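You operate a simulated robot arm through the tools that you are given. There is no shell and no other tool. Be economical: measure what you need, move in short steps, check, and stop when the job is done.

The job below is to be done with a simulated two-armed robot. You get a single attempt, and the scene is never put back.

Task
Add two doses of washing powder to the soak pail.
Fine: a dose is one pull of the slide, into the cup; hold the dispenser as you pull, lift it aside after and put the cup back. Set down upright: powder dispenser, large dosing cup.

Only the result counts: the job must be done as asked and must still hold three seconds after the hand-in. Knocking over, shifting, dropping, spilling or breaking anything else fails it.

Robot
Two 6-joint arms with two-finger parallel grippers on one trunk, on a base that drives. Base frame: it is fixed to the floor where the robot stands at the start and does not move with it; the origin is under the middle of the robot, x ahead of it, y to its left, z up; the surface under the hand at the start is at about z = 0.88. Units: m, rad, N and s.
The left shoulder is at the start at [0.07, 0.166, 1.369], the right one opposite. With the tool pointing down near the work surface each hand reaches from about 0.42 to 0.84 m from the robot's upright axis, wherever it stands, measured 20 degrees to its own side. Places, roughly: door end of the folding table [0.7, -0.3, 0.9]; dosing slide [0.5, -0.2, 1]. Payload 3.91 kg a hand.
The tool frame of a hand sits at the grasp point between the pads (the TCP): z along the fingers, y along the line on which they close. The tips reach 0.03 m beyond it. The gripper opens to 0.11 m. The fingers are 0.02 m wide and 0.01 m thick; the gripper's body (0.048 by 0.112 m) begins 0.055 m behind the TCP.
Orientation is that of the tool frame in the base frame, as [roll, pitch, yaw] about the fixed x, y, z axes, in that order (R = Rz(yaw) Ry(pitch) Rx(roll)). With the fingers straight down and closing along the base's y, the tool's x points along the base's -x, its y along +y and its z along -z.

Tools
- The arms move only by the tool jog_arm. It takes "left_commands", "right_commands" or both (then of equal length, played together; a hand with none holds still); each is a list of rows, each a list of 7 numbers: the shift along the tool's x, y, z in units of 500 mm (1.0 is 500 mm), then the turn, a rotation vector about the tool's x, y, z in units of 180 degrees (1.0 is 180 degrees), then the closure, from 0 (fully open) to 1 (shut). In form: [[dx, dy, dz, wx, wy, wz, hand], ...]. A call has 1 to 12 rows; each row is the pose to reach, as a shift and turn from the pose commanded when the call began, along the tool's axes at that moment. A call with a number of a shift or a turn outside -1 to 1 is refused whole. A row lasts 0.2 s, in which the tool goes at most 0.05 m and 0.15 rad; a call with a longer step from one row to the next is refused whole, and so is a gripper value outside its range. Where a pose cannot be reached the arm comes as near as it can. A force on the tool above 50 N (or 10 N above the force at the start of the call, whichever is more), or a blocked arm, ends the call early, and 0.2 s more pass. The fingers move at their own pace (about 0.108 m/s each) and stop on an object; they squeeze with about 39 N. The grip force told is the motor's: it shows also when the fingers shut on nothing. Time passes only in rows, and 0.2 s behind the last, so rows that repeat a pose let the fingers close. It gives the time, the measured TCP pose, the force on the tool (base axes), the opening and the grip force at its end, in the units of the frame above (readings bear some noise), with the torque about the TCP (base axes, N m) and any sound that the robot's microphone picked up.
- Cameras (640 x 400 px; columns grow to the right, rows downward): "scene" is now at [0.1082, -0.0265, 1.5606]; the picture's right is [-0.39, -0.92, 0.00], its down [-0.82, 0.35, -0.44] and it looks along [0.41, -0.18, -0.90] (base axes); focal length 214 px, centre (320, 200). "left" rides on the left gripper at [0.077, -0.007, -0.115] in its tool frame; the picture's right is [0.09, 1.00, 0.00], its down [-0.80, 0.07, -0.59] and it looks along [-0.59, 0.05, 0.80] (tool axes); focal length 270 px, centre (320, 200). "right" rides on the right gripper at [0.077, 0.007, -0.114] in its tool frame; the picture's right is [-0.09, 1.00, 0.00], its down [-0.80, -0.07, -0.59] and it looks along [-0.59, -0.05, 0.80] (tool axes); focal length 270 px, centre (320, 200). There is no depth. A picture from a camera that has moved, and an enlarged one, comes with that camera's place and axes in the base frame and with its lens.
- get_image(camera): a new picture of that camera. No time passes.
- raise_lower(by): slides the trunk up (or, below 0, down) by that many m; the arms and the scene camera ride with it, the base frame stays. It gives what a move gives, with no picture.
- steer(legs): drives the robot by 1 to 6 legs, each [ahead, left, turn to the left] in m, m and rad, along the robot's own axes; the way and the turn of a leg run together, so that a leg with both is an arc; at most 1.5 m and 3.142 rad a leg. The arms and the cameras ride along, it lands a little off, and it stops where it bumps. It gives what a move gives.
- aim_head(pan, tilt): turns the head with the scene camera to pan (to the left, within 1.501 rad either way) and tilt (down, from -0.506 to 1.204), counted from straight ahead of the robot. It gives what a move gives.
- zoom(camera, box): a new picture of the part [left, top, right, bottom] of that camera's present view, enlarged. No time passes.
- job_done(): hands the job in; it is judged then, once.

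Go step by step. Nothing tells you exact positions but the pictures and the camera data: compare them with the known pose of the tool, close in by small moves and look again before you grip or let go. The budget is 120 turns and 92 pictures, counting those below and the enlarged ones. Unless the task says otherwise, let go and move clear before handing in, and close with one line.

The tools are called after "Request:" as a command line: name --argument value ..., lists and objects as JSON in quotes. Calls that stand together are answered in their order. jog_arm: Moves the arms, as the interface text tells. Its arguments: {"type":"object","properties":{"left_commands":{"type":"array","items":{"type":"array","items":{"type":"number"}}},"right_commands":{"type":"array","items":{"type":"array","items":{"type":"number"}}}},"required":[]} The other tools are called the same way: raise_lower (by) slides the trunk up or down; steer (legs) drives the base; aim_head (pan, tilt) turns the head that bears the scene camera; get_image (camera) takes a picture; zoom (camera, box) takes an enlarged picture of a part of a camera's view; job_done () hands the job in.

At the start:

```text
t: 0.0
left_eef_pos: [0.0824, 0.3105, 0.4148]
left_orientation: [3.066, 0.099, 3.111]
left_ft_force: [-0.3, -0.8, 0.0]
left_moment: [0.01, 0.02, -0.03]
left_grip_width: 0.1099
left_finger_force: 0.2
right_eef_pos: [0.4009, -0.5459, 1.3386]
right_orientation: [-3.141, 0.001, 3.14]
right_ft_force: [0.3, -0.3, -0.4]
right_moment: [0.01, 0.0, 0.0]
right_grip_width: 0.11
right_finger_force: 0.0
trunk travel left (down, up): [-0.864, 0.076]
robot x, y, heading: [-0.0006, -0.0011, 0.002]
head pan, tilt: [-0.405, 1.11]
```

scene: 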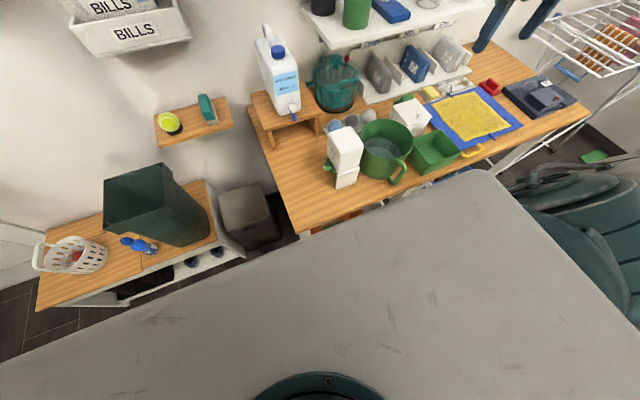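
right: 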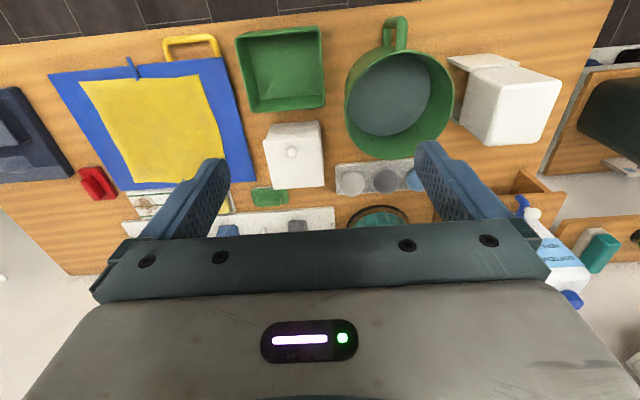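
left: 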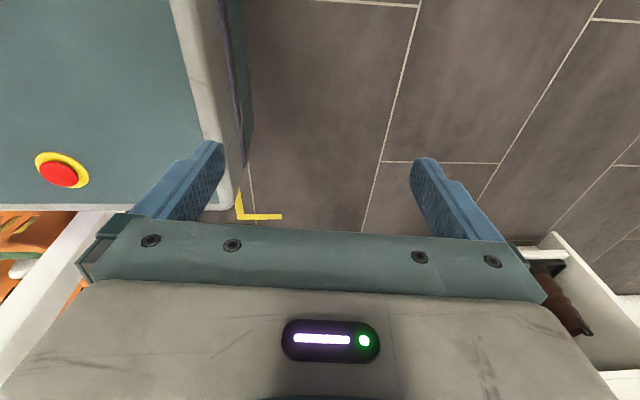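

I see a folding table with a white box dispenser, a green pail with a handle, a row of small cups and other items. I'll take closer views to identify them.

Request:
zoom --camera "scene" --box '[240, 60, 480, 220]'

Request:
zoom --camera "right" --box '[220, 0, 600, 238]'

```text
2.50 times, centred on (360, 140) of scene
camera zoom: at [0.1082, -0.0265, 1.5606], right [-0.39, -0.92, 0.0], down [-0.82, 0.35, -0.44], along [0.41, -0.18, -0.9], focal length 536 px, centre (220, 350)
```

zoom: 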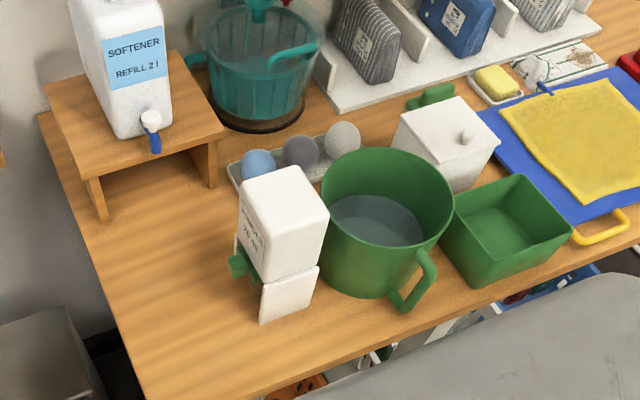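

```text
1.68 times, centred on (410, 119) of right
camera zoom: at [0.3234, -0.5385, 1.4542], right [0.09, 1.0, 0.0], down [0.8, -0.07, 0.59], along [0.59, -0.05, -0.8], focal length 454 px, centre (169, 336)
```

zoom: 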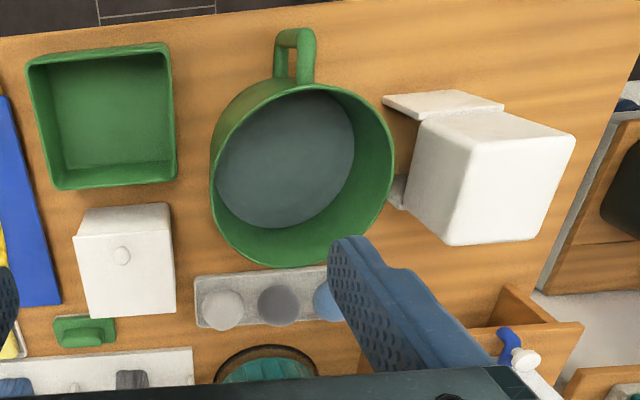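

I'll zoom in on details: the dispenser with its slide, the tray with round things, and the teal tub.

Request:
zoom --camera "scene" --box '[310, 110, 390, 200]'

Request:
zoom --camera "scene" --box '[300, 40, 460, 140]'

```text
4.44 times, centred on (350, 155) of scene
camera zoom: at [0.1082, -0.0265, 1.5606], right [-0.39, -0.92, 0.0], down [-0.82, 0.35, -0.44], along [0.41, -0.18, -0.9], focal length 953 px, centre (187, 400)
```

zoom: 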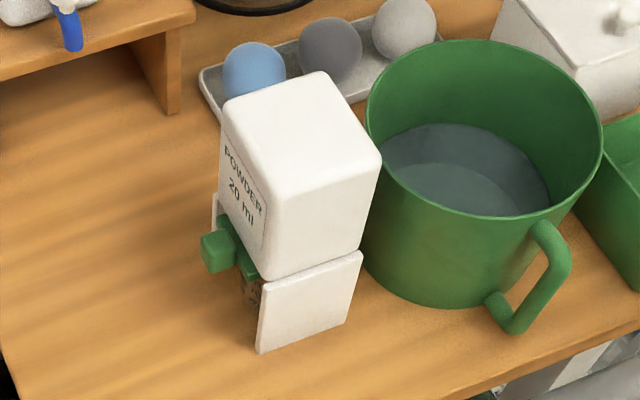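

```text
4.00 times, centred on (380, 90) of scene
camera zoom: at [0.1082, -0.0265, 1.5606], right [-0.39, -0.92, 0.0], down [-0.82, 0.35, -0.44], along [0.41, -0.18, -0.9], focal length 858 px, centre (80, 640)
```

zoom: 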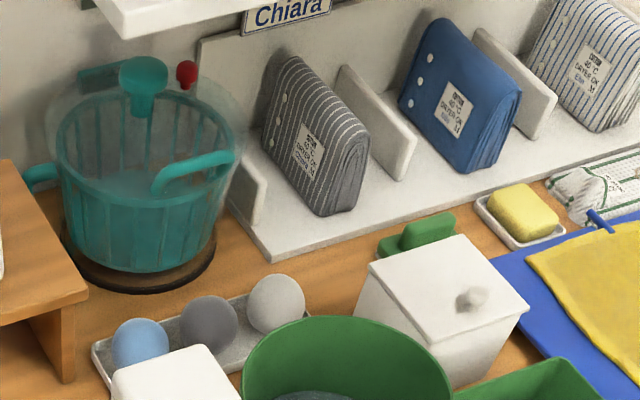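

The dispenser ("POWDER 20 ml") has a green slide knob on its left side, with something below it between side walls. I'll survey the rest of the room, and look for cups.

Request:
aim_head --pan -0.4 --tilt 0.5

Request:
get_image --camera "scene"

Request:
zoom --camera "scene" --box '[220, 180, 380, 280]'

```text
t: 1.0
left_eef_pos: [0.0815, 0.3106, 0.4139]
left_orientation: [3.065, 0.1, 3.111]
left_ft_force: [-0.2, 0.0, -0.1]
left_moment: [-0.02, -0.04, 0.03]
left_grip_width: 0.1099
left_finger_force: 0.0
right_eef_pos: [0.3994, -0.5451, 1.3396]
right_orientation: [-3.141, 0.0, 3.141]
right_ft_force: [-0.4, 0.2, -0.4]
right_moment: [0.04, -0.02, -0.02]
right_grip_width: 0.1099
right_finger_force: 0.1
trunk travel left (down, up): [-0.864, 0.076]
robot x, y, heading: [0.0024, 0.0035, -0.003]
head pan, tilt: [-0.4, 0.499]
```

```text
84 pictures are left
camera scene: at [0.1346, -0.0375, 1.6089], right [-0.39, -0.92, 0.0], down [-0.44, 0.19, -0.88], along [0.81, -0.34, -0.48], focal length 214 px, centre (320, 200)
```

scene: 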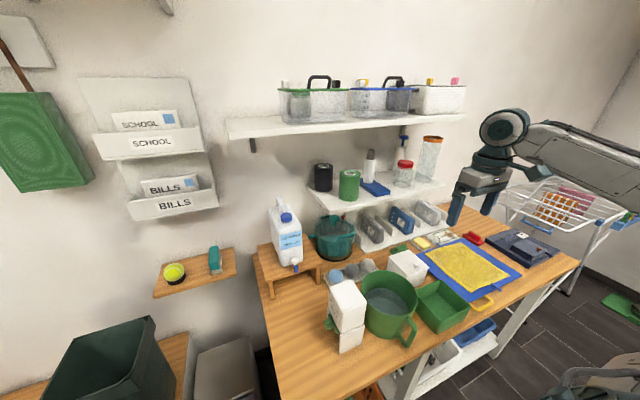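

```text
4.00 times, centred on (300, 230) of scene
camera zoom: at [0.1346, -0.0375, 1.6089], right [-0.39, -0.92, 0.0], down [-0.44, 0.19, -0.88], along [0.81, -0.34, -0.48], focal length 858 px, centre (400, 80)
```

zoom: 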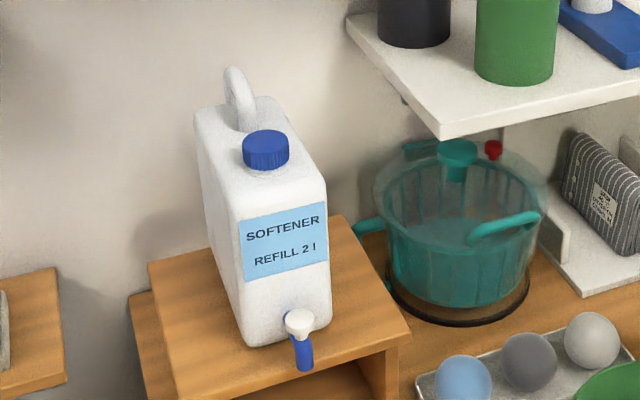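

I'll bring the left hand up beside the table so its camera can look under the dispenser.

Request:
jog_arm --left_commands '[[-0.0099, 0.0075, -0.0992, 0, 0, 0, 0], [-0.0198, 0.015, -0.198, 0, 0, 0, 0], [-0.0297, 0.0225, -0.298, 0, 0, 0, 0], [-0.0396, 0.03, -0.397, 0, 0, 0, 0], [-0.0495, 0.0375, -0.496, 0, 0, 0, 0], [-0.0594, 0.045, -0.595, 0, 0, 0, 0], [-0.0693, 0.0525, -0.694, 0, 0, 0, 0], [-0.0792, 0.06, -0.794, 0, 0, 0, 0], [-0.0891, 0.0675, -0.893, 0, 0, 0, 0], [-0.099, 0.075, -0.992, 0, 0, 0, 0]]'

Request:
get_image --camera "left"

```text
refused: row 3 steps farther than a row can; nothing moved
```

```text
82 pictures are left
camera left: at [-0.0058, 0.2986, 0.5204], right [-0.06, 1.0, 0.07], down [0.74, 0.0, 0.67], along [0.67, 0.09, -0.74], focal length 270 px, centre (320, 200)
```

left: 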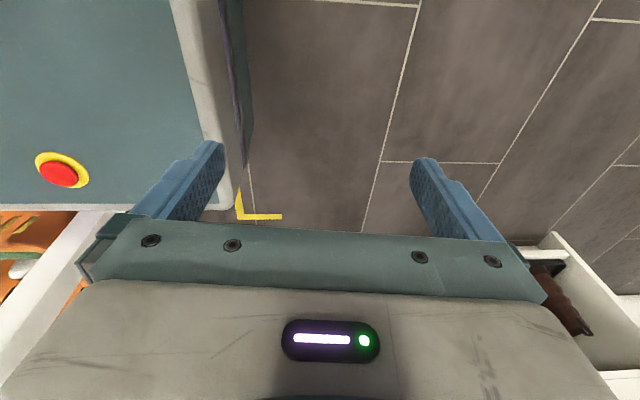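

The steps were slightly too long; I'll shorten them.

Request:
jog_arm --left_commands '[[-0.009, 0.0068, -0.09, 0, 0, 0, 0], [-0.018, 0.0136, -0.18, 0, 0, 0, 0], [-0.027, 0.0204, -0.27, 0, 0, 0, 0], [-0.036, 0.0272, -0.36, 0, 0, 0, 0], [-0.045, 0.034, -0.45, 0, 0, 0, 0], [-0.054, 0.0408, -0.54, 0, 0, 0, 0], [-0.063, 0.0476, -0.63, 0, 0, 0, 0], [-0.072, 0.0544, -0.72, 0, 0, 0, 0], [-0.081, 0.0612, -0.81, 0, 0, 0, 0], [-0.09, 0.068, -0.9, 0, 0, 0, 0], [-0.099, 0.075, -0.99, 0, 0, 0, 0]]'

```text
t: 3.4
left_eef_pos: [0.0834, 0.3118, 0.9052]
left_orientation: [3.067, 0.099, 3.112]
left_ft_force: [0.6, 0.8, -0.6]
left_moment: [-0.01, 0.02, 0.01]
left_grip_width: 0.11
left_finger_force: 0.0
left hand out of reach, approached as far as the arm can: row 11
right_eef_pos: [0.4011, -0.5445, 1.3384]
right_orientation: [-3.141, 0.0, 3.14]
right_ft_force: [-0.4, 0.0, -0.9]
right_moment: [-0.02, 0.01, 0.02]
right_grip_width: 0.1103
right_finger_force: 0.0
trunk travel left (down, up): [-0.864, 0.076]
robot x, y, heading: [-0.0014, -0.0047, 0.001]
head pan, tilt: [-0.4, 0.499]
```

Request:
jog_arm --left_commands '[[-0.065, 0.005, -0.044, 0, 0, 0, 0], [-0.13, 0.01, -0.088, 0, 0, 0, 0], [-0.195, 0.015, -0.132, 0, 0, 0, 0], [-0.26, 0.02, -0.176, 0, 0, 0, 0], [-0.325, 0.025, -0.22, 0, 0, 0, 0], [-0.39, 0.03, -0.264, 0, 0, 0, 0], [-0.455, 0.035, -0.308, 0, 0, 0, 0], [-0.52, 0.04, -0.352, 0, 0, 0, 0], [-0.585, 0.045, -0.396, 0, 0, 0, 0], [-0.65, 0.05, -0.44, 0, 0, 0, 0]]'

Request:
get_image --camera "left"

```text
t: 5.6
left_eef_pos: [0.3442, 0.3712, 1.1455]
left_orientation: [3.067, 0.102, 3.11]
left_ft_force: [0.0, -0.1, -0.4]
left_moment: [0.0, 0.0, 0.02]
left_grip_width: 0.11
left_finger_force: 0.1
left hand out of reach, approached as far as the arm can: row 1, 2, 3, 4, 5, 6, 7, 8, 9, 10
right_eef_pos: [0.3999, -0.5443, 1.3389]
right_orientation: [3.14, 0.001, 3.14]
right_ft_force: [-0.7, -0.4, -0.3]
right_moment: [0.01, 0.0, -0.01]
right_grip_width: 0.1097
right_finger_force: 0.1
trunk travel left (down, up): [-0.864, 0.076]
robot x, y, heading: [-0.0047, 0.0011, 0.001]
head pan, tilt: [-0.4, 0.499]
```

```text
81 pictures are left
camera left: at [0.2566, 0.3588, 1.2518], right [-0.06, 1.0, 0.06], down [0.74, 0.0, 0.68], along [0.67, 0.09, -0.73], focal length 270 px, centre (320, 200)
```

left: 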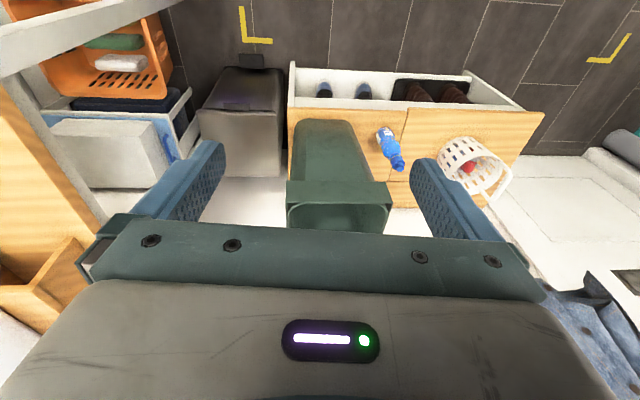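

Now I'll turn the left hand to point sideways at the dispenser so its camera can look into the gap.

Request:
jog_arm --left_commands '[[-0.02, -0.045, 0.01, 0.045, 0, 0, 0], [-0.04, -0.09, 0.02, 0.09, 0, 0, 0], [-0.06, -0.135, 0.04, 0.135, 0, 0, 0], [-0.08, -0.18, 0.06, 0.18, 0, 0, 0], [-0.1, -0.225, 0.08, 0.225, 0, 0, 0], [-0.12, -0.27, 0.1, 0.27, 0, 0, 0], [-0.14, -0.315, 0.12, 0.315, 0, 0, 0], [-0.15, -0.36, 0.14, 0.36, 0, 0, 0], [-0.15, -0.38, 0.16, 0.405, 0, 0, 0], [-0.15, -0.39, 0.18, 0.45, 0, 0, 0], [-0.15, -0.4, 0.2, 0.48, 0, 0, 0], [-0.15, -0.4, 0.2, 0.48, 0, 0, 0]]'

Request:
get_image --camera "left"

```text
t: 8.2
left_eef_pos: [0.426, 0.1744, 1.0383]
left_orientation: [-1.709, 0.1, 3.11]
left_ft_force: [0.1, -0.5, 0.2]
left_moment: [0.0, 0.0, 0.03]
left_grip_width: 0.1099
left_finger_force: 0.1
right_eef_pos: [0.3996, -0.5455, 1.3383]
right_orientation: [-3.141, 0.0, 3.139]
right_ft_force: [0.5, -0.2, -0.2]
right_moment: [0.04, 0.0, -0.01]
right_grip_width: 0.1101
right_finger_force: 0.1
trunk travel left (down, up): [-0.864, 0.076]
robot x, y, heading: [-0.0001, -0.0006, -0.002]
head pan, tilt: [-0.4, 0.499]
```

```text
80 pictures are left
camera left: at [0.3511, 0.2904, 1.0538], right [0.01, 0.14, -0.99], down [0.81, 0.57, 0.09], along [0.58, -0.81, -0.1], focal length 270 px, centre (320, 200)
```

left: 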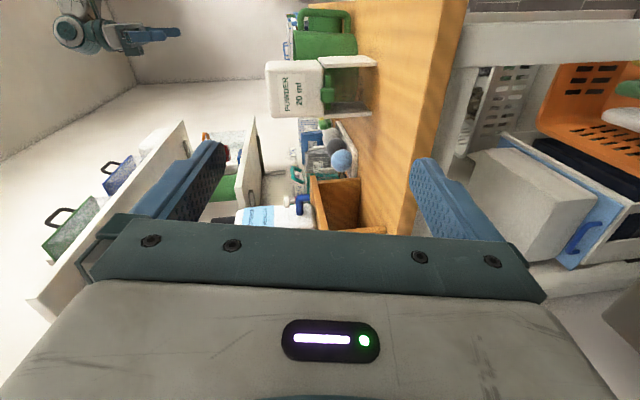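

Request:
zoom --camera "left" --box '[250, 0, 410, 200]'

```text
2.00 times, centred on (330, 100) of left
camera zoom: at [0.3511, 0.2904, 1.0538], right [0.01, 0.14, -0.99], down [0.81, 0.57, 0.09], along [0.58, -0.81, -0.1], focal length 541 px, centre (300, 400)
```

zoom: 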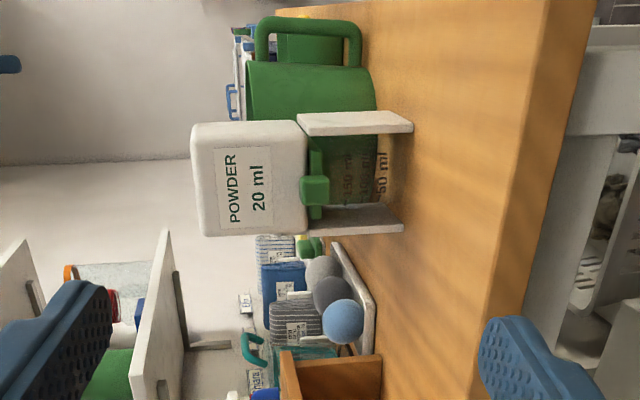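

The clear cup with ml marks (up to 150 ml) already stands in the dispenser's gap; the knob is at about (0.477, -0.204, 0.977) and the hopper spans about x 0.435–0.523, y -0.30…-0.22, top near 1.08. I'll bring the right hand above the hopper and look.

Request:
jog_arm --right_commands '[[-0.02, 0.07, 0, 0, 0, 0, 0], [-0.04, 0.14, 0.0, 0, 0, 0, 0], [-0.06, 0.21, 0.03, 0, 0, 0, 0], [-0.08, 0.28, 0.06, 0, 0, 0, 0], [-0.1, 0.36, 0.09, 0, 0, 0, 0], [-0.12, 0.43, 0.12, 0, 0, 0, 0], [-0.14, 0.5, 0.15, 0, 0, 0, 0], [-0.158, 0.57, 0.18, 0, 0, 0, 0], [-0.158, 0.57, 0.18, 0, 0, 0, 0]]'

Request:
get_image --camera "right"

Request:
get_image --camera "left"

```text
t: 10.2
left_eef_pos: [0.4269, 0.1757, 1.0385]
left_orientation: [-1.712, 0.097, 3.11]
left_ft_force: [-0.2, 0.4, 0.2]
left_moment: [0.01, 0.02, -0.01]
left_grip_width: 0.1101
left_finger_force: 0.1
right_eef_pos: [0.4313, -0.3555, 1.2467]
right_orientation: [3.14, 0.0, 3.141]
right_ft_force: [0.6, -0.1, 0.2]
right_moment: [0.0, 0.02, 0.02]
right_grip_width: 0.11
right_finger_force: 0.0
right hand out of reach, approached as far as the arm can: row 5, 6, 7, 8, 9
trunk travel left (down, up): [-0.864, 0.076]
robot x, y, heading: [0.0003, 0.0015, -0.001]
head pan, tilt: [-0.4, 0.499]
```

```text
78 pictures are left
camera right: at [0.3538, -0.3497, 1.3623], right [0.09, 1.0, 0.0], down [0.8, -0.07, 0.59], along [0.59, -0.05, -0.8], focal length 270 px, centre (320, 200)
```

right: 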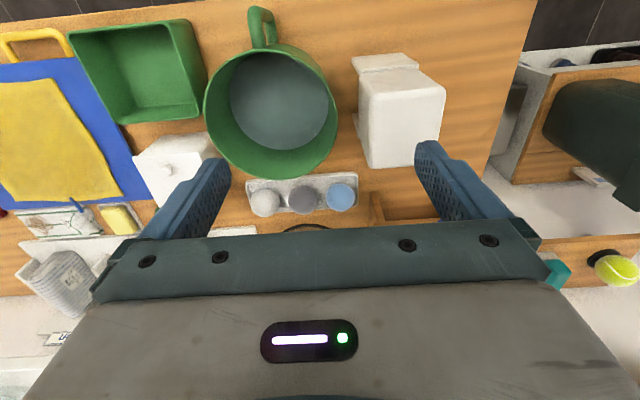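

```text
77 pictures are left
camera left: at [0.351, 0.2906, 1.0542], right [0.01, 0.14, -0.99], down [0.81, 0.57, 0.09], along [0.58, -0.81, -0.1], focal length 270 px, centre (320, 200)
```

left: 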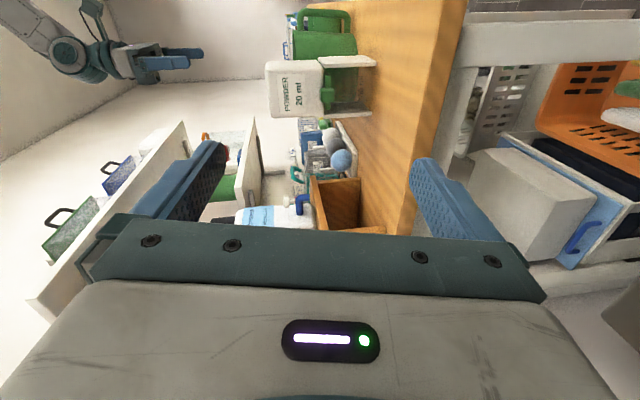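

The right hand is too close to the robot for that spot; I'll back the robot up and shift it a little left.

Request:
steer --legs '[[-0.12, 0, 0], [0, 0.1, 0]]'

```text
t: 12.2
left_eef_pos: [0.3048, 0.2699, 1.0391]
left_orientation: [-1.713, 0.099, 3.107]
left_ft_force: [0.4, -0.1, -0.4]
left_moment: [0.01, 0.0, 0.0]
left_grip_width: 0.11
left_finger_force: 0.2
right_eef_pos: [0.3086, -0.2629, 1.2462]
right_orientation: [3.134, 0.002, 3.139]
right_ft_force: [-0.5, 0.3, 0.0]
right_moment: [0.03, -0.01, -0.01]
right_grip_width: 0.1099
right_finger_force: 0.1
trunk travel left (down, up): [-0.864, 0.076]
robot x, y, heading: [-0.1201, 0.0979, -0.009]
head pan, tilt: [-0.4, 0.499]
```

Request:
jog_arm --right_commands '[[-0.08, 0, 0, 0, 0, 0, 0], [-0.16, 0, 0, 0, 0, 0, 0], [-0.25, 0.003, 0.03, 0, 0, 0, 0], [-0.34, 0.006, 0.09, 0, 0, 0, 0], [-0.34, 0.006, 0.09, 0, 0, 0, 0]]'

Request:
get_image --camera "right"

Request:
get_image --camera "scene"

```text
refused: row 4 steps farther than a row can; nothing moved
```

```text
76 pictures are left
camera right: at [0.2314, -0.2568, 1.3609], right [0.09, 1.0, 0.01], down [0.8, -0.08, 0.59], along [0.59, -0.05, -0.8], focal length 270 px, centre (320, 200)
```

right: 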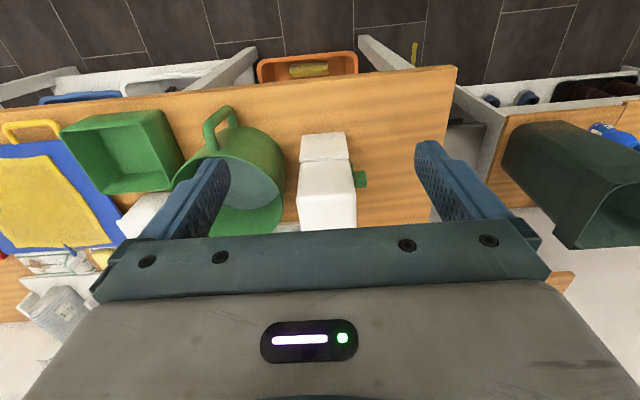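

```text
75 pictures are left
camera scene: at [0.0126, 0.055, 1.6088], right [-0.39, -0.92, 0.0], down [-0.44, 0.19, -0.88], along [0.81, -0.34, -0.48], focal length 214 px, centre (320, 200)
```

scene: 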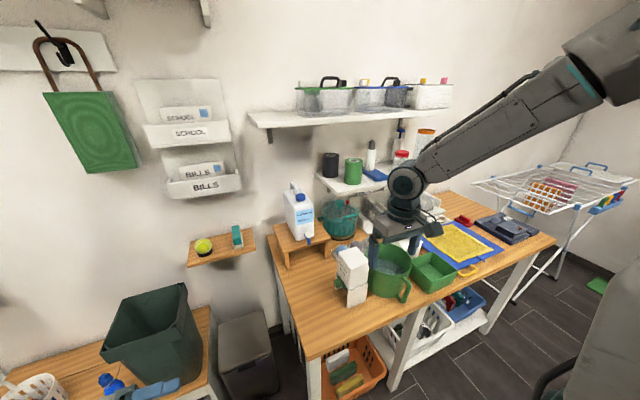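

Request:
jog_arm --right_commands '[[-0.08, 0, 0, 0, 0, 0, 0], [-0.16, 0, 0.02, 0, 0, 0, 0], [-0.22, 0.002, 0.04, 0, 0, 0, 0], [-0.28, 0.004, 0.065, 0, 0, 0, 0], [-0.34, 0.006, 0.09, 0, 0, 0, 0], [-0.34, 0.006, 0.09, 0, 0, 0, 0]]'

Request:
get_image --camera "right"

Request:
zoom --camera "left" --box '[200, 0, 440, 150]'

```text
t: 13.6
left_eef_pos: [0.3051, 0.2746, 1.039]
left_orientation: [-1.708, 0.099, 3.107]
left_ft_force: [-0.3, 1.1, -0.2]
left_moment: [-0.01, 0.01, 0.01]
left_grip_width: 0.1103
left_finger_force: 0.1
right_eef_pos: [0.4182, -0.3285, 1.1989]
right_orientation: [3.14, 0.001, 3.138]
right_ft_force: [-0.4, 1.0, 0.4]
right_moment: [-0.04, 0.02, -0.01]
right_grip_width: 0.11
right_finger_force: 0.2
right hand out of reach, approached as far as the arm can: row 1, 2, 3, 4, 5, 6
trunk travel left (down, up): [-0.864, 0.076]
robot x, y, heading: [-0.1232, 0.1025, -0.002]
head pan, tilt: [-0.4, 0.499]
```

```text
74 pictures are left
camera right: at [0.3419, -0.3226, 1.3145], right [0.09, 1.0, 0.0], down [0.8, -0.08, 0.6], along [0.59, -0.05, -0.8], focal length 270 px, centre (320, 200)
```

right: 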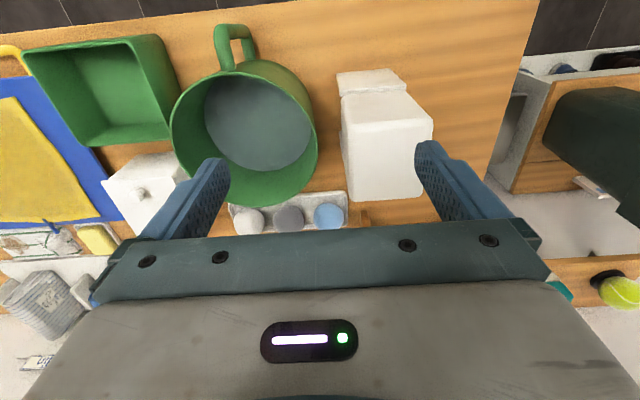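

```text
2.67 times, centred on (320, 75) of left
camera zoom: at [0.2307, 0.3896, 1.0542], right [0.02, 0.14, -0.99], down [0.82, 0.57, 0.09], along [0.58, -0.81, -0.1], focal length 721 px, centre (320, 533)
```

zoom: 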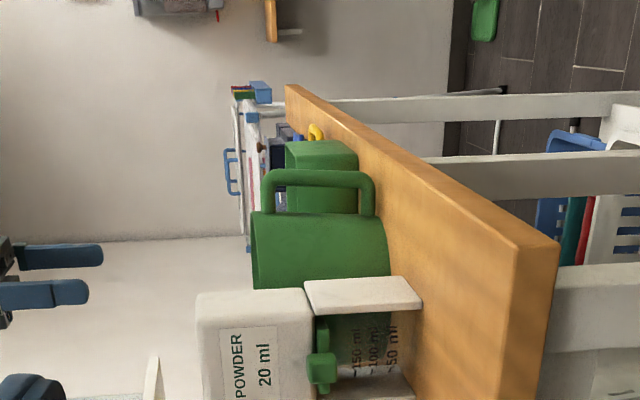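

The right arm's swing toward the middle is limited, so I'll shift the robot further left, slightly forward, which brings the hopper into its easy range.

Request:
steer --legs '[[0.05, 0.12, 0]]'

```text
t: 14.9
left_eef_pos: [0.3553, 0.3888, 1.0392]
left_orientation: [-1.713, 0.098, 3.106]
left_ft_force: [0.2, 0.0, 0.5]
left_moment: [0.02, 0.01, -0.02]
left_grip_width: 0.1101
left_finger_force: 0.0
right_eef_pos: [0.4678, -0.2152, 1.1986]
right_orientation: [3.135, 0.003, 3.14]
right_ft_force: [0.0, 0.3, 0.0]
right_moment: [0.01, -0.02, -0.01]
right_grip_width: 0.1102
right_finger_force: 0.1
trunk travel left (down, up): [-0.864, 0.076]
robot x, y, heading: [-0.0735, 0.2132, -0.0]
head pan, tilt: [-0.4, 0.499]
```

Request:
jog_arm --right_commands '[[-0.01, -0.045, 0, 0, 0, 0, 0], [-0.022, -0.09, 0, 0, 0, 0, 0], [-0.022, -0.09, 0, 0, 0, 0, 0]]'

Request:
get_image --camera "right"

Request:
zoom --camera "scene" --box '[300, 200, 460, 320]'

```text
t: 15.7
left_eef_pos: [0.3558, 0.3932, 1.0391]
left_orientation: [-1.706, 0.099, 3.107]
left_ft_force: [0.1, 0.6, -0.2]
left_moment: [-0.03, 0.0, 0.0]
left_grip_width: 0.1098
left_finger_force: 0.1
right_eef_pos: [0.4797, -0.2547, 1.1987]
right_orientation: [3.138, 0.001, 3.137]
right_ft_force: [0.6, -0.2, -0.8]
right_moment: [-0.03, 0.04, -0.01]
right_grip_width: 0.11
right_finger_force: 0.0
trunk travel left (down, up): [-0.864, 0.076]
robot x, y, heading: [-0.0719, 0.216, 0.0]
head pan, tilt: [-0.4, 0.499]
```

```text
72 pictures are left
camera right: at [0.4038, -0.2484, 1.3152], right [0.09, 1.0, 0.0], down [0.8, -0.07, 0.59], along [0.59, -0.05, -0.8], focal length 270 px, centre (320, 200)
```

right: 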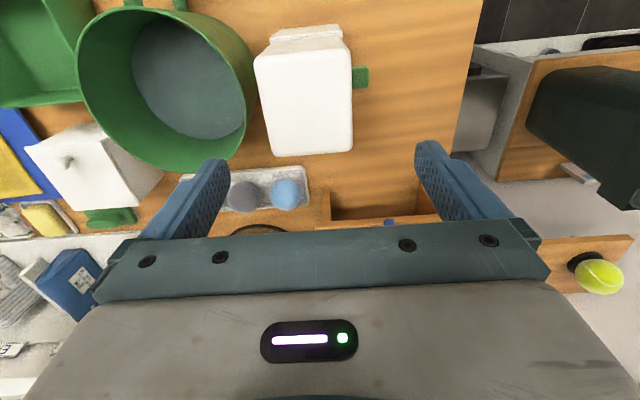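

```text
3.33 times, centred on (380, 260) of scene
camera zoom: at [0.0645, 0.1819, 1.6089], right [-0.39, -0.92, 0.0], down [-0.44, 0.19, -0.88], along [0.81, -0.34, -0.48], focal length 715 px, centre (120, 0)
```

zoom: 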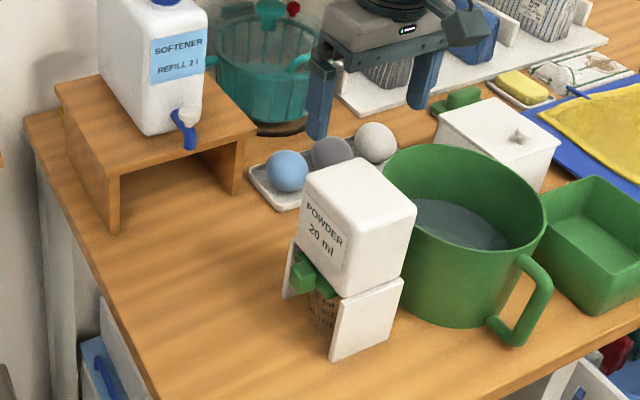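

Hopper centre is about (0.48, -0.266), width ≈0.077 in y. I'll partially close the right gripper and descend to just above the hopper top.

Request:
jog_arm --right_commands '[[0, -0.023, 0.05, 0, 0, 0, 0.16], [0, -0.023, 0.1, 0, 0, 0, 0.16], [0, -0.023, 0.155, 0, 0, 0, 0.16], [0, -0.023, 0.155, 0, 0, 0, 0.16]]'

Request:
get_image --camera "right"

Request:
zoom --camera "scene" --box '[320, 180, 440, 280]'

Request:
zoom --camera "left" --box '[200, 0, 440, 150]'

```text
t: 16.7
left_eef_pos: [0.3552, 0.3908, 1.0387]
left_orientation: [-1.71, 0.101, 3.106]
left_ft_force: [0.2, -0.8, 0.6]
left_moment: [0.01, 0.0, -0.02]
left_grip_width: 0.1101
left_finger_force: 0.1
right_eef_pos: [0.4798, -0.2704, 1.1209]
right_orientation: [3.139, 0.002, 3.139]
right_ft_force: [0.5, -0.3, 0.3]
right_moment: [0.0, 0.0, -0.01]
right_grip_width: 0.0925
right_finger_force: 0.1
trunk travel left (down, up): [-0.864, 0.076]
robot x, y, heading: [-0.0696, 0.218, -0.002]
head pan, tilt: [-0.4, 0.499]
```

```text
70 pictures are left
camera right: at [0.4028, -0.2639, 1.2365], right [0.09, 1.0, 0.0], down [0.8, -0.08, 0.6], along [0.59, -0.05, -0.8], focal length 270 px, centre (320, 200)
```

right: 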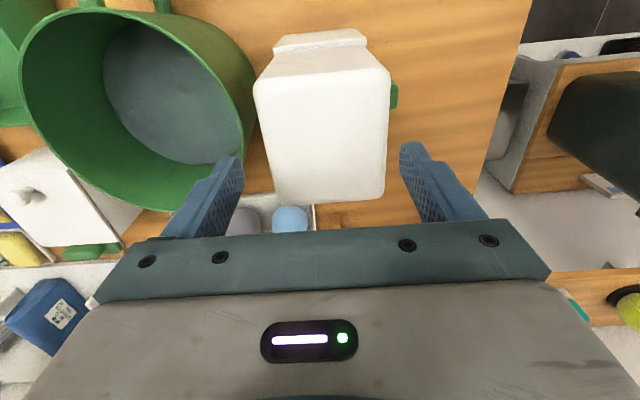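

```text
4.00 times, centred on (380, 230) of scene
camera zoom: at [0.0632, 0.1779, 1.609], right [-0.39, -0.92, 0.0], down [-0.44, 0.19, -0.88], along [0.81, -0.34, -0.48], focal length 858 px, centre (80, 80)
```

zoom: 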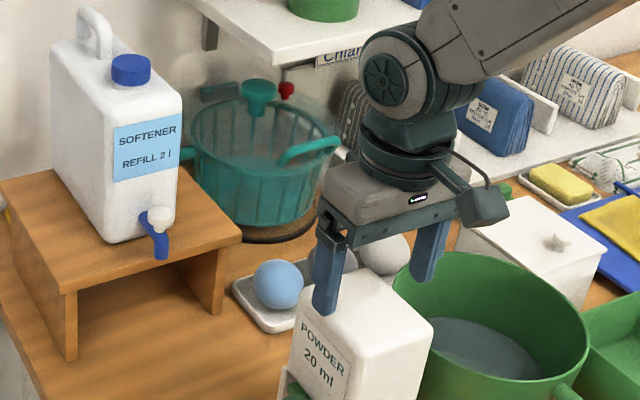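

```text
2.67 times, centred on (320, 75) of left
camera zoom: at [0.2809, 0.5055, 1.0545], right [0.02, 0.14, -0.99], down [0.82, 0.57, 0.09], along [0.58, -0.81, -0.1], focal length 721 px, centre (320, 533)
```

zoom: 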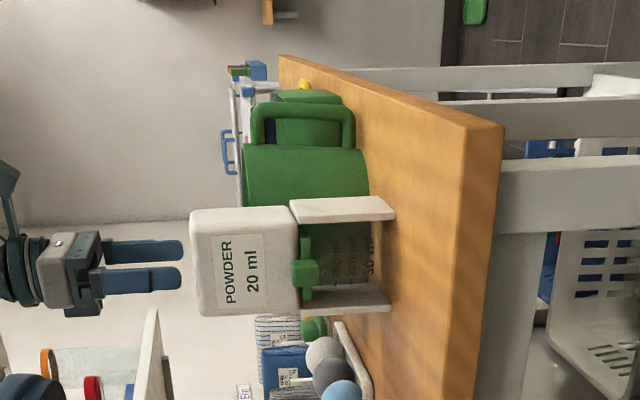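

The gripper is centred within 4 mm; I'll correct, descend and close on the hopper.

Request:
jog_arm --right_commands '[[0, 0.008, 0.04, 0, 0, 0, 0.16], [0, 0.008, 0.08, 0, 0, 0, 0.16], [0, 0.008, 0.106, 0, 0, 0, 0.16], [0, 0.008, 0.106, 0, 0, 0, 0.5], [0, 0.008, 0.106, 0, 0, 0, 0.5], [0, 0.008, 0.106, 0, 0, 0, 0.5]]'

Request:
get_image --camera "right"

```text
t: 18.1
left_eef_pos: [0.3544, 0.3901, 1.0385]
left_orientation: [-1.711, 0.1, 3.108]
left_ft_force: [0.3, -0.5, 0.3]
left_moment: [0.01, 0.0, 0.0]
left_grip_width: 0.11
left_finger_force: 0.1
right_eef_pos: [0.4813, -0.2645, 1.0684]
right_orientation: [3.139, 0.0, 3.136]
right_ft_force: [-1.4, -0.5, -0.6]
right_moment: [-0.02, 0.0, 0.0]
right_grip_width: 0.0798
right_finger_force: 38.7
trunk travel left (down, up): [-0.864, 0.076]
robot x, y, heading: [-0.0693, 0.22, -0.003]
head pan, tilt: [-0.4, 0.499]
```

```text
67 pictures are left
camera right: at [0.4037, -0.259, 1.1828], right [0.09, 1.0, 0.0], down [0.8, -0.08, 0.59], along [0.59, -0.05, -0.8], focal length 270 px, centre (320, 200)
```

right: 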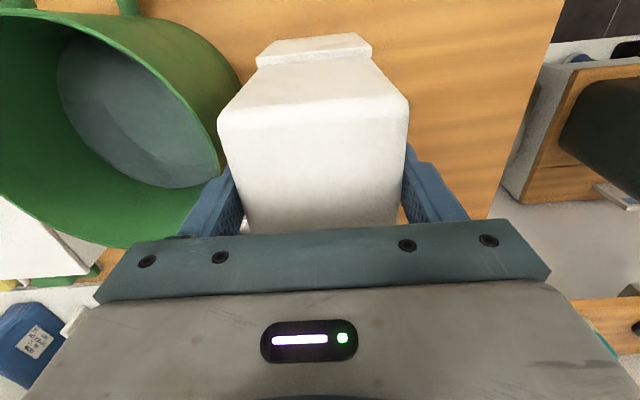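

The dispenser is gripped. Now I'll bring the left hand, turned camera-up and pointing at the knob, to a staging point well short of it.

Request:
jog_arm --left_commands '[[-0.022, 0.002, 0.074, 0.0035, 0.0023, -0.0443, 0.2], [-0.044, 0.004, 0.147, 0.007, 0.0046, -0.0886, 0.2], [-0.066, 0.006, 0.221, 0.0105, 0.007, -0.1329, 0.2], [-0.088, 0.008, 0.294, 0.0139, 0.0093, -0.1772, 0.2], [-0.11, 0.01, 0.368, 0.0174, 0.0116, -0.2215, 0.2], [-0.1325, 0.0125, 0.4415, 0.0209, 0.0139, -0.2658, 0.2], [-0.1546, 0.0146, 0.515, 0.0244, 0.0162, -0.3101, 0.2], [-0.1767, 0.0167, 0.5887, 0.0279, 0.0185, -0.3544, 0.2], [-0.1988, 0.0188, 0.6622, 0.0314, 0.0209, -0.3987, 0.2], [-0.2208, 0.0208, 0.7358, 0.0348, 0.0232, -0.443, 0.2], [-0.2429, 0.0229, 0.8094, 0.0383, 0.0255, -0.4873, 0.2], [-0.265, 0.025, 0.883, 0.0418, 0.0278, -0.5316, 0.2]]'

Request:
get_image --camera "left"

Request:
zoom --camera "scene" --box '[280, 180, 440, 280]'

```text
t: 20.1
left_eef_pos: [0.4498, 0.15, 0.9276]
left_orientation: [-2.014, -1.113, -2.741]
left_ft_force: [0.2, -0.2, 0.2]
left_moment: [0.05, -0.01, 0.02]
left_grip_width: 0.0879
left_finger_force: 0.0
left hand out of reach, approached as far as the arm can: row 9, 10
right_eef_pos: [0.4803, -0.2647, 1.067]
right_orientation: [3.137, 0.0, 3.139]
right_ft_force: [0.8, 0.9, 0.3]
right_moment: [0.08, -0.15, -0.02]
right_grip_width: 0.08
right_finger_force: 38.9
trunk travel left (down, up): [-0.864, 0.076]
robot x, y, heading: [-0.0729, 0.2166, -0.004]
head pan, tilt: [-0.4, 0.499]
stopped in row 10 (left hand): the arm was blocked; the commanded pose is now the measured one
```

```text
66 pictures are left
camera left: at [0.4257, 0.2487, 1.022], right [-0.95, 0.06, -0.32], down [0.26, 0.73, -0.63], along [0.19, -0.68, -0.7], focal length 270 px, centre (320, 200)
```

left: 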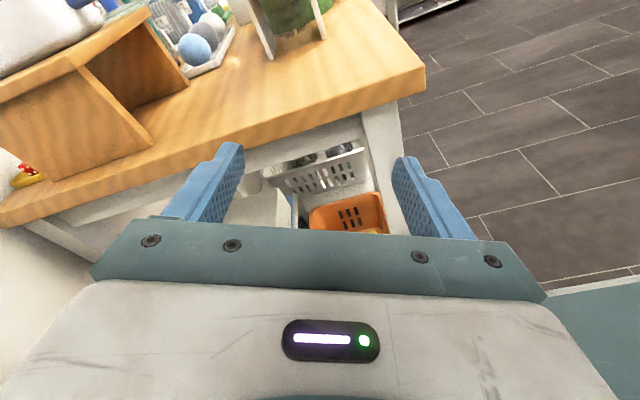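

```text
4.00 times, centred on (360, 230) of scene
camera zoom: at [0.0642, 0.1791, 1.6089], right [-0.39, -0.92, 0.0], down [-0.44, 0.19, -0.88], along [0.81, -0.34, -0.48], focal length 858 px, centre (160, 80)
```

zoom: 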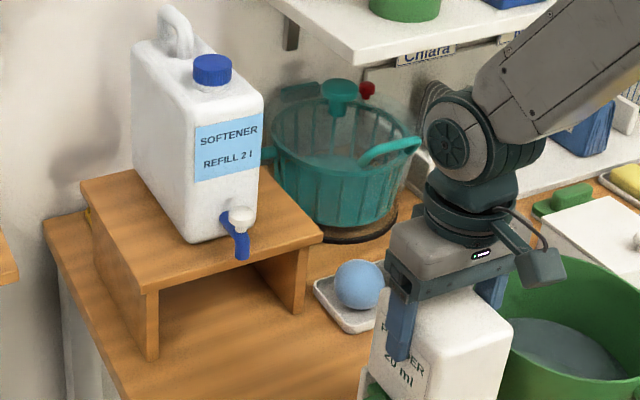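

The left arm was stopped. I'll look at it from the head to understand why.

Request:
aim_head --pan -0.2 --tilt 1.0

Request:
get_image --camera "scene"

```text
t: 21.0
left_eef_pos: [0.4492, 0.1499, 0.9278]
left_orientation: [-2.012, -1.111, -2.742]
left_ft_force: [-0.2, -0.4, 0.5]
left_moment: [-0.02, 0.02, 0.0]
left_grip_width: 0.088
left_finger_force: 0.0
right_eef_pos: [0.4797, -0.2653, 1.0688]
right_orientation: [3.14, 0.0, 3.138]
right_ft_force: [0.4, 0.8, -0.5]
right_moment: [-0.06, -0.12, 0.01]
right_grip_width: 0.0799
right_finger_force: 38.8
trunk travel left (down, up): [-0.864, 0.076]
robot x, y, heading: [-0.0716, 0.2144, 0.0]
head pan, tilt: [-0.201, 1.0]
```

```text
64 pictures are left
camera scene: at [0.0487, 0.2004, 1.5679], right [-0.2, -0.98, 0.0], down [-0.82, 0.17, -0.54], along [0.53, -0.11, -0.84], focal length 214 px, centre (320, 200)
```

scene: 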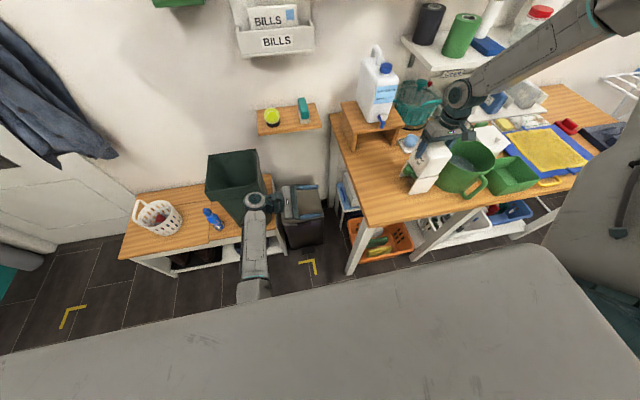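

The left arm works with its elbow low and can't reach the camera-up roll. I'll use the earlier roll (fingers closing vertically) for the knob instead, staging short of it.

Request:
jog_arm --left_commands '[[0.016, -0.023, -0.005, 0.0054, 0.0035, 0.0365, 0.3], [0.032, -0.046, -0.01, 0.0108, 0.0069, 0.073, 0.3], [0.048, -0.069, -0.014, 0.0162, 0.0104, 0.1094, 0.3], [0.064, -0.092, -0.019, 0.0216, 0.0139, 0.1459, 0.3], [0.073, -0.096, 0.031, 0.027, 0.0173, 0.1824, 0.3], [0.082, -0.1, 0.08, 0.0324, 0.0208, 0.2189, 0.3], [0.09, -0.104, 0.13, 0.0378, 0.0243, 0.2554, 0.3], [0.099, -0.108, 0.178, 0.0432, 0.0278, 0.2918, 0.3], [0.107, -0.112, 0.228, 0.0486, 0.0312, 0.3283, 0.3], [0.116, -0.116, 0.277, 0.054, 0.0347, 0.3648, 0.3], [0.124, -0.12, 0.326, 0.054, 0.0347, 0.3648, 0.3], [0.133, -0.123, 0.374, 0.054, 0.0347, 0.3648, 0.3]]'

Request:
get_image --camera "left"

```text
t: 22.8
left_eef_pos: [0.4834, 0.141, 0.912]
left_orientation: [-1.772, -0.278, -3.026]
left_ft_force: [0.3, 0.0, 0.2]
left_moment: [-0.02, 0.01, 0.0]
left_grip_width: 0.0769
left_finger_force: 0.0
right_eef_pos: [0.4798, -0.2645, 1.0668]
right_orientation: [3.138, -0.001, 3.138]
right_ft_force: [0.0, -0.7, -0.7]
right_moment: [-0.29, -0.08, -0.05]
right_grip_width: 0.0798
right_finger_force: 38.5
trunk travel left (down, up): [-0.864, 0.076]
robot x, y, heading: [-0.0696, 0.2157, -0.007]
head pan, tilt: [-0.201, 1.0]
stopped in row 8 (left hand): the arm was blocked; the commanded pose is now the measured one
```

```text
63 pictures are left
camera left: at [0.4058, 0.2439, 0.9615], right [-0.37, 0.16, -0.91], down [0.71, 0.68, -0.17], along [0.6, -0.71, -0.37], focal length 270 px, centre (320, 200)
```

left: 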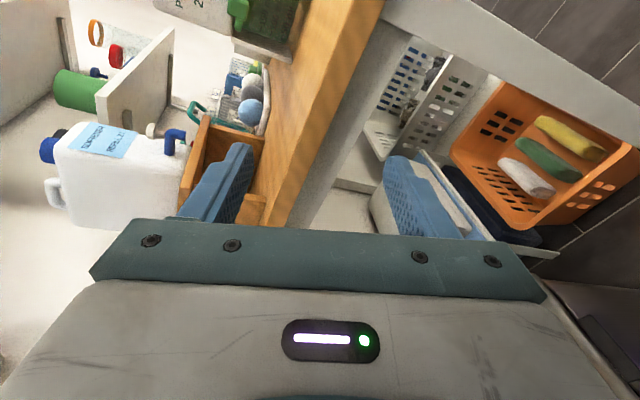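

Both arms' limits depend on where the robot stands; I'll re-plan: release the hopper, retract both hands, drive right, then hold the hopper across x with a turned right hand while the left pulls. First, release and retract.

Request:
jog_arm --right_commands '[[0, 0, 0, 0, 0, 0, 0.16], [0, 0, 0, 0, 0, 0, 0.14], [0, 0, 0, 0, 0, 0, 0.14], [0, 0, -0.08, 0, 0, 0, 0.14], [0, 0, -0.16, 0, 0, 0, 0.14], [0, 0, -0.24, 0, 0, 0, 0.1], [0, 0, -0.32, 0, 0, 0, 0], [0, 0, -0.38, 0, 0, 0, 0]]' --left_commands '[[0.015, -0.026, -0.057, 0.0097, 0.0046, 0.0153, 0.3], [0.03, -0.053, -0.115, 0.0195, 0.0092, 0.0306, 0.3], [0.045, -0.08, -0.172, 0.0292, 0.0137, 0.0458, 0.3], [0.06, -0.106, -0.229, 0.039, 0.0183, 0.0611, 0.3], [0.075, -0.132, -0.287, 0.0487, 0.0229, 0.0764, 0.3], [0.09, -0.159, -0.344, 0.0585, 0.0275, 0.0917, 0.3], [0.09, -0.159, -0.344, 0.0585, 0.0275, 0.0917, 0.3], [0.09, -0.159, -0.344, 0.0585, 0.0275, 0.0917, 0.3]]'

Request:
get_image --camera "right"

```text
t: 24.6
left_eef_pos: [0.4518, 0.2907, 1.0325]
left_orientation: [-1.566, 0.0, 3.14]
left_ft_force: [-0.1, -0.5, -0.6]
left_moment: [0.02, -0.07, 0.01]
left_grip_width: 0.0769
left_finger_force: 0.1
right_eef_pos: [0.4775, -0.2655, 1.2591]
right_orientation: [3.14, 0.003, 3.139]
right_ft_force: [0.5, 0.4, 0.3]
right_moment: [0.0, 0.0, -0.06]
right_grip_width: 0.1101
right_finger_force: 0.1
trunk travel left (down, up): [-0.864, 0.076]
robot x, y, heading: [-0.0742, 0.2177, -0.003]
head pan, tilt: [-0.201, 1.0]
```

```text
62 pictures are left
camera right: at [0.4013, -0.2581, 1.3739], right [0.09, 1.0, 0.0], down [0.8, -0.08, 0.6], along [0.59, -0.05, -0.8], focal length 270 px, centre (320, 200)
```

right: 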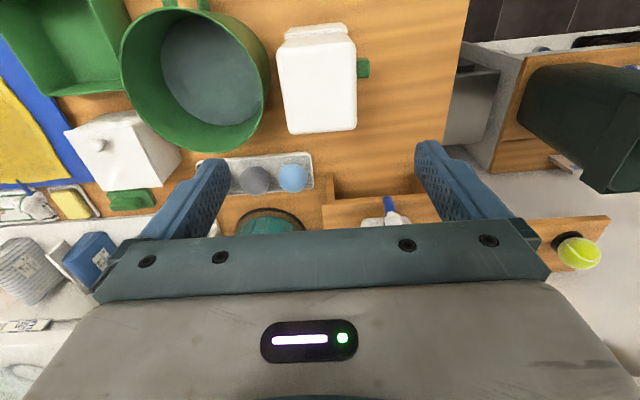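

Now I'll test turning the right hand a quarter turn in the air (camera toward the pail side).

Request:
jog_arm --right_commands '[[0, 0, 0, 0, 0, -0.0455, 0], [0, 0, 0, 0, 0, -0.091, 0], [0, 0, 0, 0, 0, -0.1365, 0], [0, 0, 0, 0, 0, -0.182, 0], [0, 0, 0, 0, 0, -0.2275, 0], [0, 0, 0, 0, 0, -0.273, 0], [0, 0, 0, 0, 0, -0.3185, 0], [0, 0, 0, 0, 0, -0.364, 0], [0, 0, 0, 0, 0, -0.4095, 0], [0, 0, 0, 0, 0, -0.455, 0], [0, 0, 0, 0, 0, -0.5, 0], [0, 0, 0, 0, 0, -0.5, 0]]'

Request:
steer --legs '[[0, -0.37, 0]]'

```text
t: 27.2
left_eef_pos: [0.4527, 0.2908, 1.0321]
left_orientation: [-1.567, -0.001, 3.14]
left_ft_force: [0.2, -0.3, -0.6]
left_moment: [0.0, -0.02, 0.0]
left_grip_width: 0.0774
left_finger_force: 0.0
right_eef_pos: [0.4801, -0.2656, 1.2592]
right_orientation: [3.141, 0.004, -1.574]
right_ft_force: [0.7, 0.1, 0.6]
right_moment: [-0.03, -0.01, 0.0]
right_grip_width: 0.11
right_finger_force: 0.0
trunk travel left (down, up): [-0.864, 0.076]
robot x, y, heading: [-0.0696, 0.2185, -0.0]
head pan, tilt: [-0.201, 1.0]
```

```text
t: 29.6
left_eef_pos: [0.4511, -0.0764, 1.0319]
left_orientation: [-1.566, -0.003, 3.139]
left_ft_force: [0.2, 1.0, 0.3]
left_moment: [0.01, 0.0, -0.02]
left_grip_width: 0.0769
left_finger_force: 0.1
right_eef_pos: [0.4796, -0.6332, 1.2595]
right_orientation: [-3.141, 0.002, -1.576]
right_ft_force: [0.2, 0.1, -0.6]
right_moment: [0.05, 0.01, 0.01]
right_grip_width: 0.1098
right_finger_force: 0.0
trunk travel left (down, up): [-0.864, 0.076]
robot x, y, heading: [-0.0726, -0.1504, 0.002]
head pan, tilt: [-0.201, 1.0]
```

Request:
jog_arm --right_commands '[[-0.08, 0, 0.0, 0, 0, 0, 0], [-0.16, 0, 0.0, 0, 0, 0, 0], [-0.24, 0, 0.0, 0, 0, 0, 0], [-0.32, 0, 0.0, 0, 0, 0, 0], [-0.4, 0, 0.0, 0, 0, 0, 0], [-0.48, 0, 0.02, 0, 0, 0, 0], [-0.56, 0, 0.04, 0, 0, 0, 0], [-0.64, 0, 0.06, 0, 0, 0, 0], [-0.7, 0, 0.08, 0, 0, 0, 0], [-0.736, 0, 0.1, 0, 0, 0, 0], [-0.736, 0, 0.1, 0, 0, 0, 0]]'

Request:
get_image --camera "right"

Request:
get_image --camera "scene"

```text
t: 31.9
left_eef_pos: [0.4519, -0.0782, 1.0327]
left_orientation: [-1.567, -0.001, 3.14]
left_ft_force: [0.2, 0.3, -1.3]
left_moment: [-0.02, 0.01, 0.02]
left_grip_width: 0.077
left_finger_force: 0.1
right_eef_pos: [0.3568, -0.505, 1.2042]
right_orientation: [-3.139, 0.005, -1.574]
right_ft_force: [0.8, 0.6, 0.2]
right_moment: [-0.02, -0.04, -0.01]
right_grip_width: 0.1101
right_finger_force: 0.1
right hand out of reach, approached as far as the arm can: row 2, 3, 4, 5, 6, 7, 8, 9, 10, 11
trunk travel left (down, up): [-0.864, 0.076]
robot x, y, heading: [-0.0734, -0.157, -0.002]
head pan, tilt: [-0.201, 1.0]
```

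```text
61 pictures are left
camera right: at [0.3507, -0.5833, 1.3191], right [-1.0, 0.09, 0.0], down [0.07, 0.8, 0.6], along [0.06, 0.6, -0.8], focal length 270 px, centre (320, 200)
```

right: 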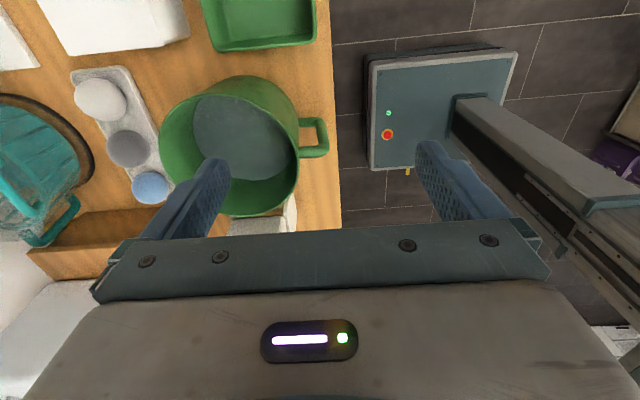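

```text
60 pictures are left
camera scene: at [0.048, -0.1688, 1.5678], right [-0.2, -0.98, 0.0], down [-0.82, 0.17, -0.54], along [0.53, -0.11, -0.84], focal length 214 px, centre (320, 200)
```

scene: 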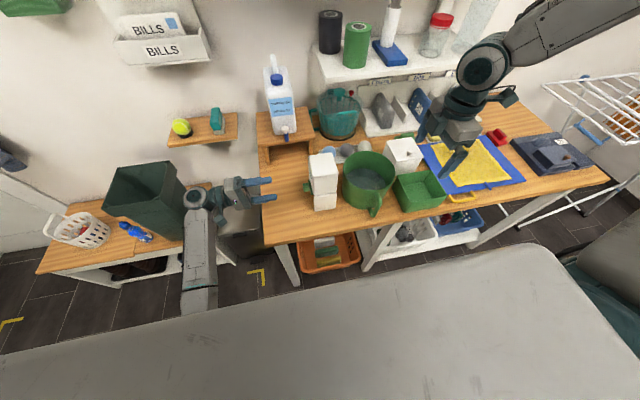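

The right arm stops at the same bearing again. I'll look at the right arm's posture to understand what limits it.

Request:
aim_head --pan -1.1 --tilt 0.5

Request:
get_image --camera "scene"

Request:
aim_head --pan 0.7 --tilt 1.0

Request:
get_image --camera "scene"

```text
t: 33.1
left_eef_pos: [0.453, -0.0782, 1.0308]
left_orientation: [-1.566, -0.002, 3.139]
left_ft_force: [-0.5, -0.2, 1.2]
left_moment: [0.01, -0.01, 0.01]
left_grip_width: 0.077
left_finger_force: 0.1
right_eef_pos: [0.3566, -0.5057, 1.204]
right_orientation: [-3.14, 0.005, -1.575]
right_ft_force: [-0.6, -0.6, -0.1]
right_moment: [0.0, -0.02, -0.01]
right_grip_width: 0.11
right_finger_force: 0.0
trunk travel left (down, up): [-0.864, 0.076]
robot x, y, heading: [-0.0673, -0.1546, -0.004]
head pan, tilt: [-1.1, 0.499]
```

```text
59 pictures are left
camera scene: at [0.0205, -0.2359, 1.6089], right [-0.89, -0.45, 0.0], down [-0.22, 0.43, -0.88], along [0.4, -0.78, -0.48], focal length 214 px, centre (320, 200)
```

scene: 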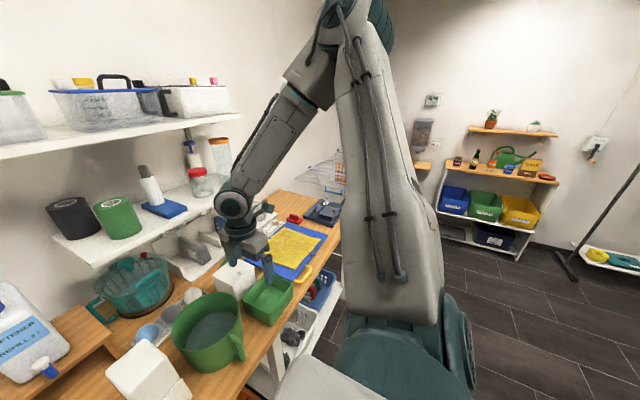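

```text
t: 35.0
left_eef_pos: [0.4514, -0.0788, 1.0327]
left_orientation: [-1.566, -0.003, 3.14]
left_ft_force: [-0.7, 0.1, 0.6]
left_moment: [-0.01, 0.01, -0.02]
left_grip_width: 0.0771
left_finger_force: 0.1
right_eef_pos: [0.3563, -0.5065, 1.2041]
right_orientation: [-3.139, 0.006, -1.573]
right_ft_force: [0.1, 0.4, 0.6]
right_moment: [0.01, -0.03, 0.02]
right_grip_width: 0.11
right_finger_force: 0.1
trunk travel left (down, up): [-0.864, 0.076]
robot x, y, heading: [-0.0706, -0.1559, 0.003]
head pan, tilt: [0.7, 1.0]
```

```text
58 pictures are left
camera scene: at [0.0327, -0.1101, 1.5679], right [0.64, -0.77, 0.0], down [-0.65, -0.54, -0.54], along [0.41, 0.35, -0.84], focal length 214 px, centre (320, 200)
```

scene: 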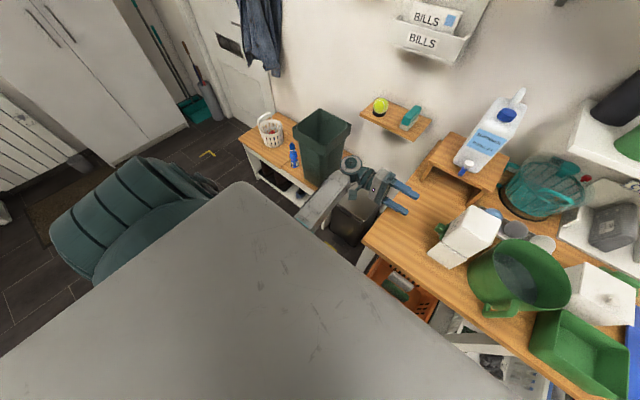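

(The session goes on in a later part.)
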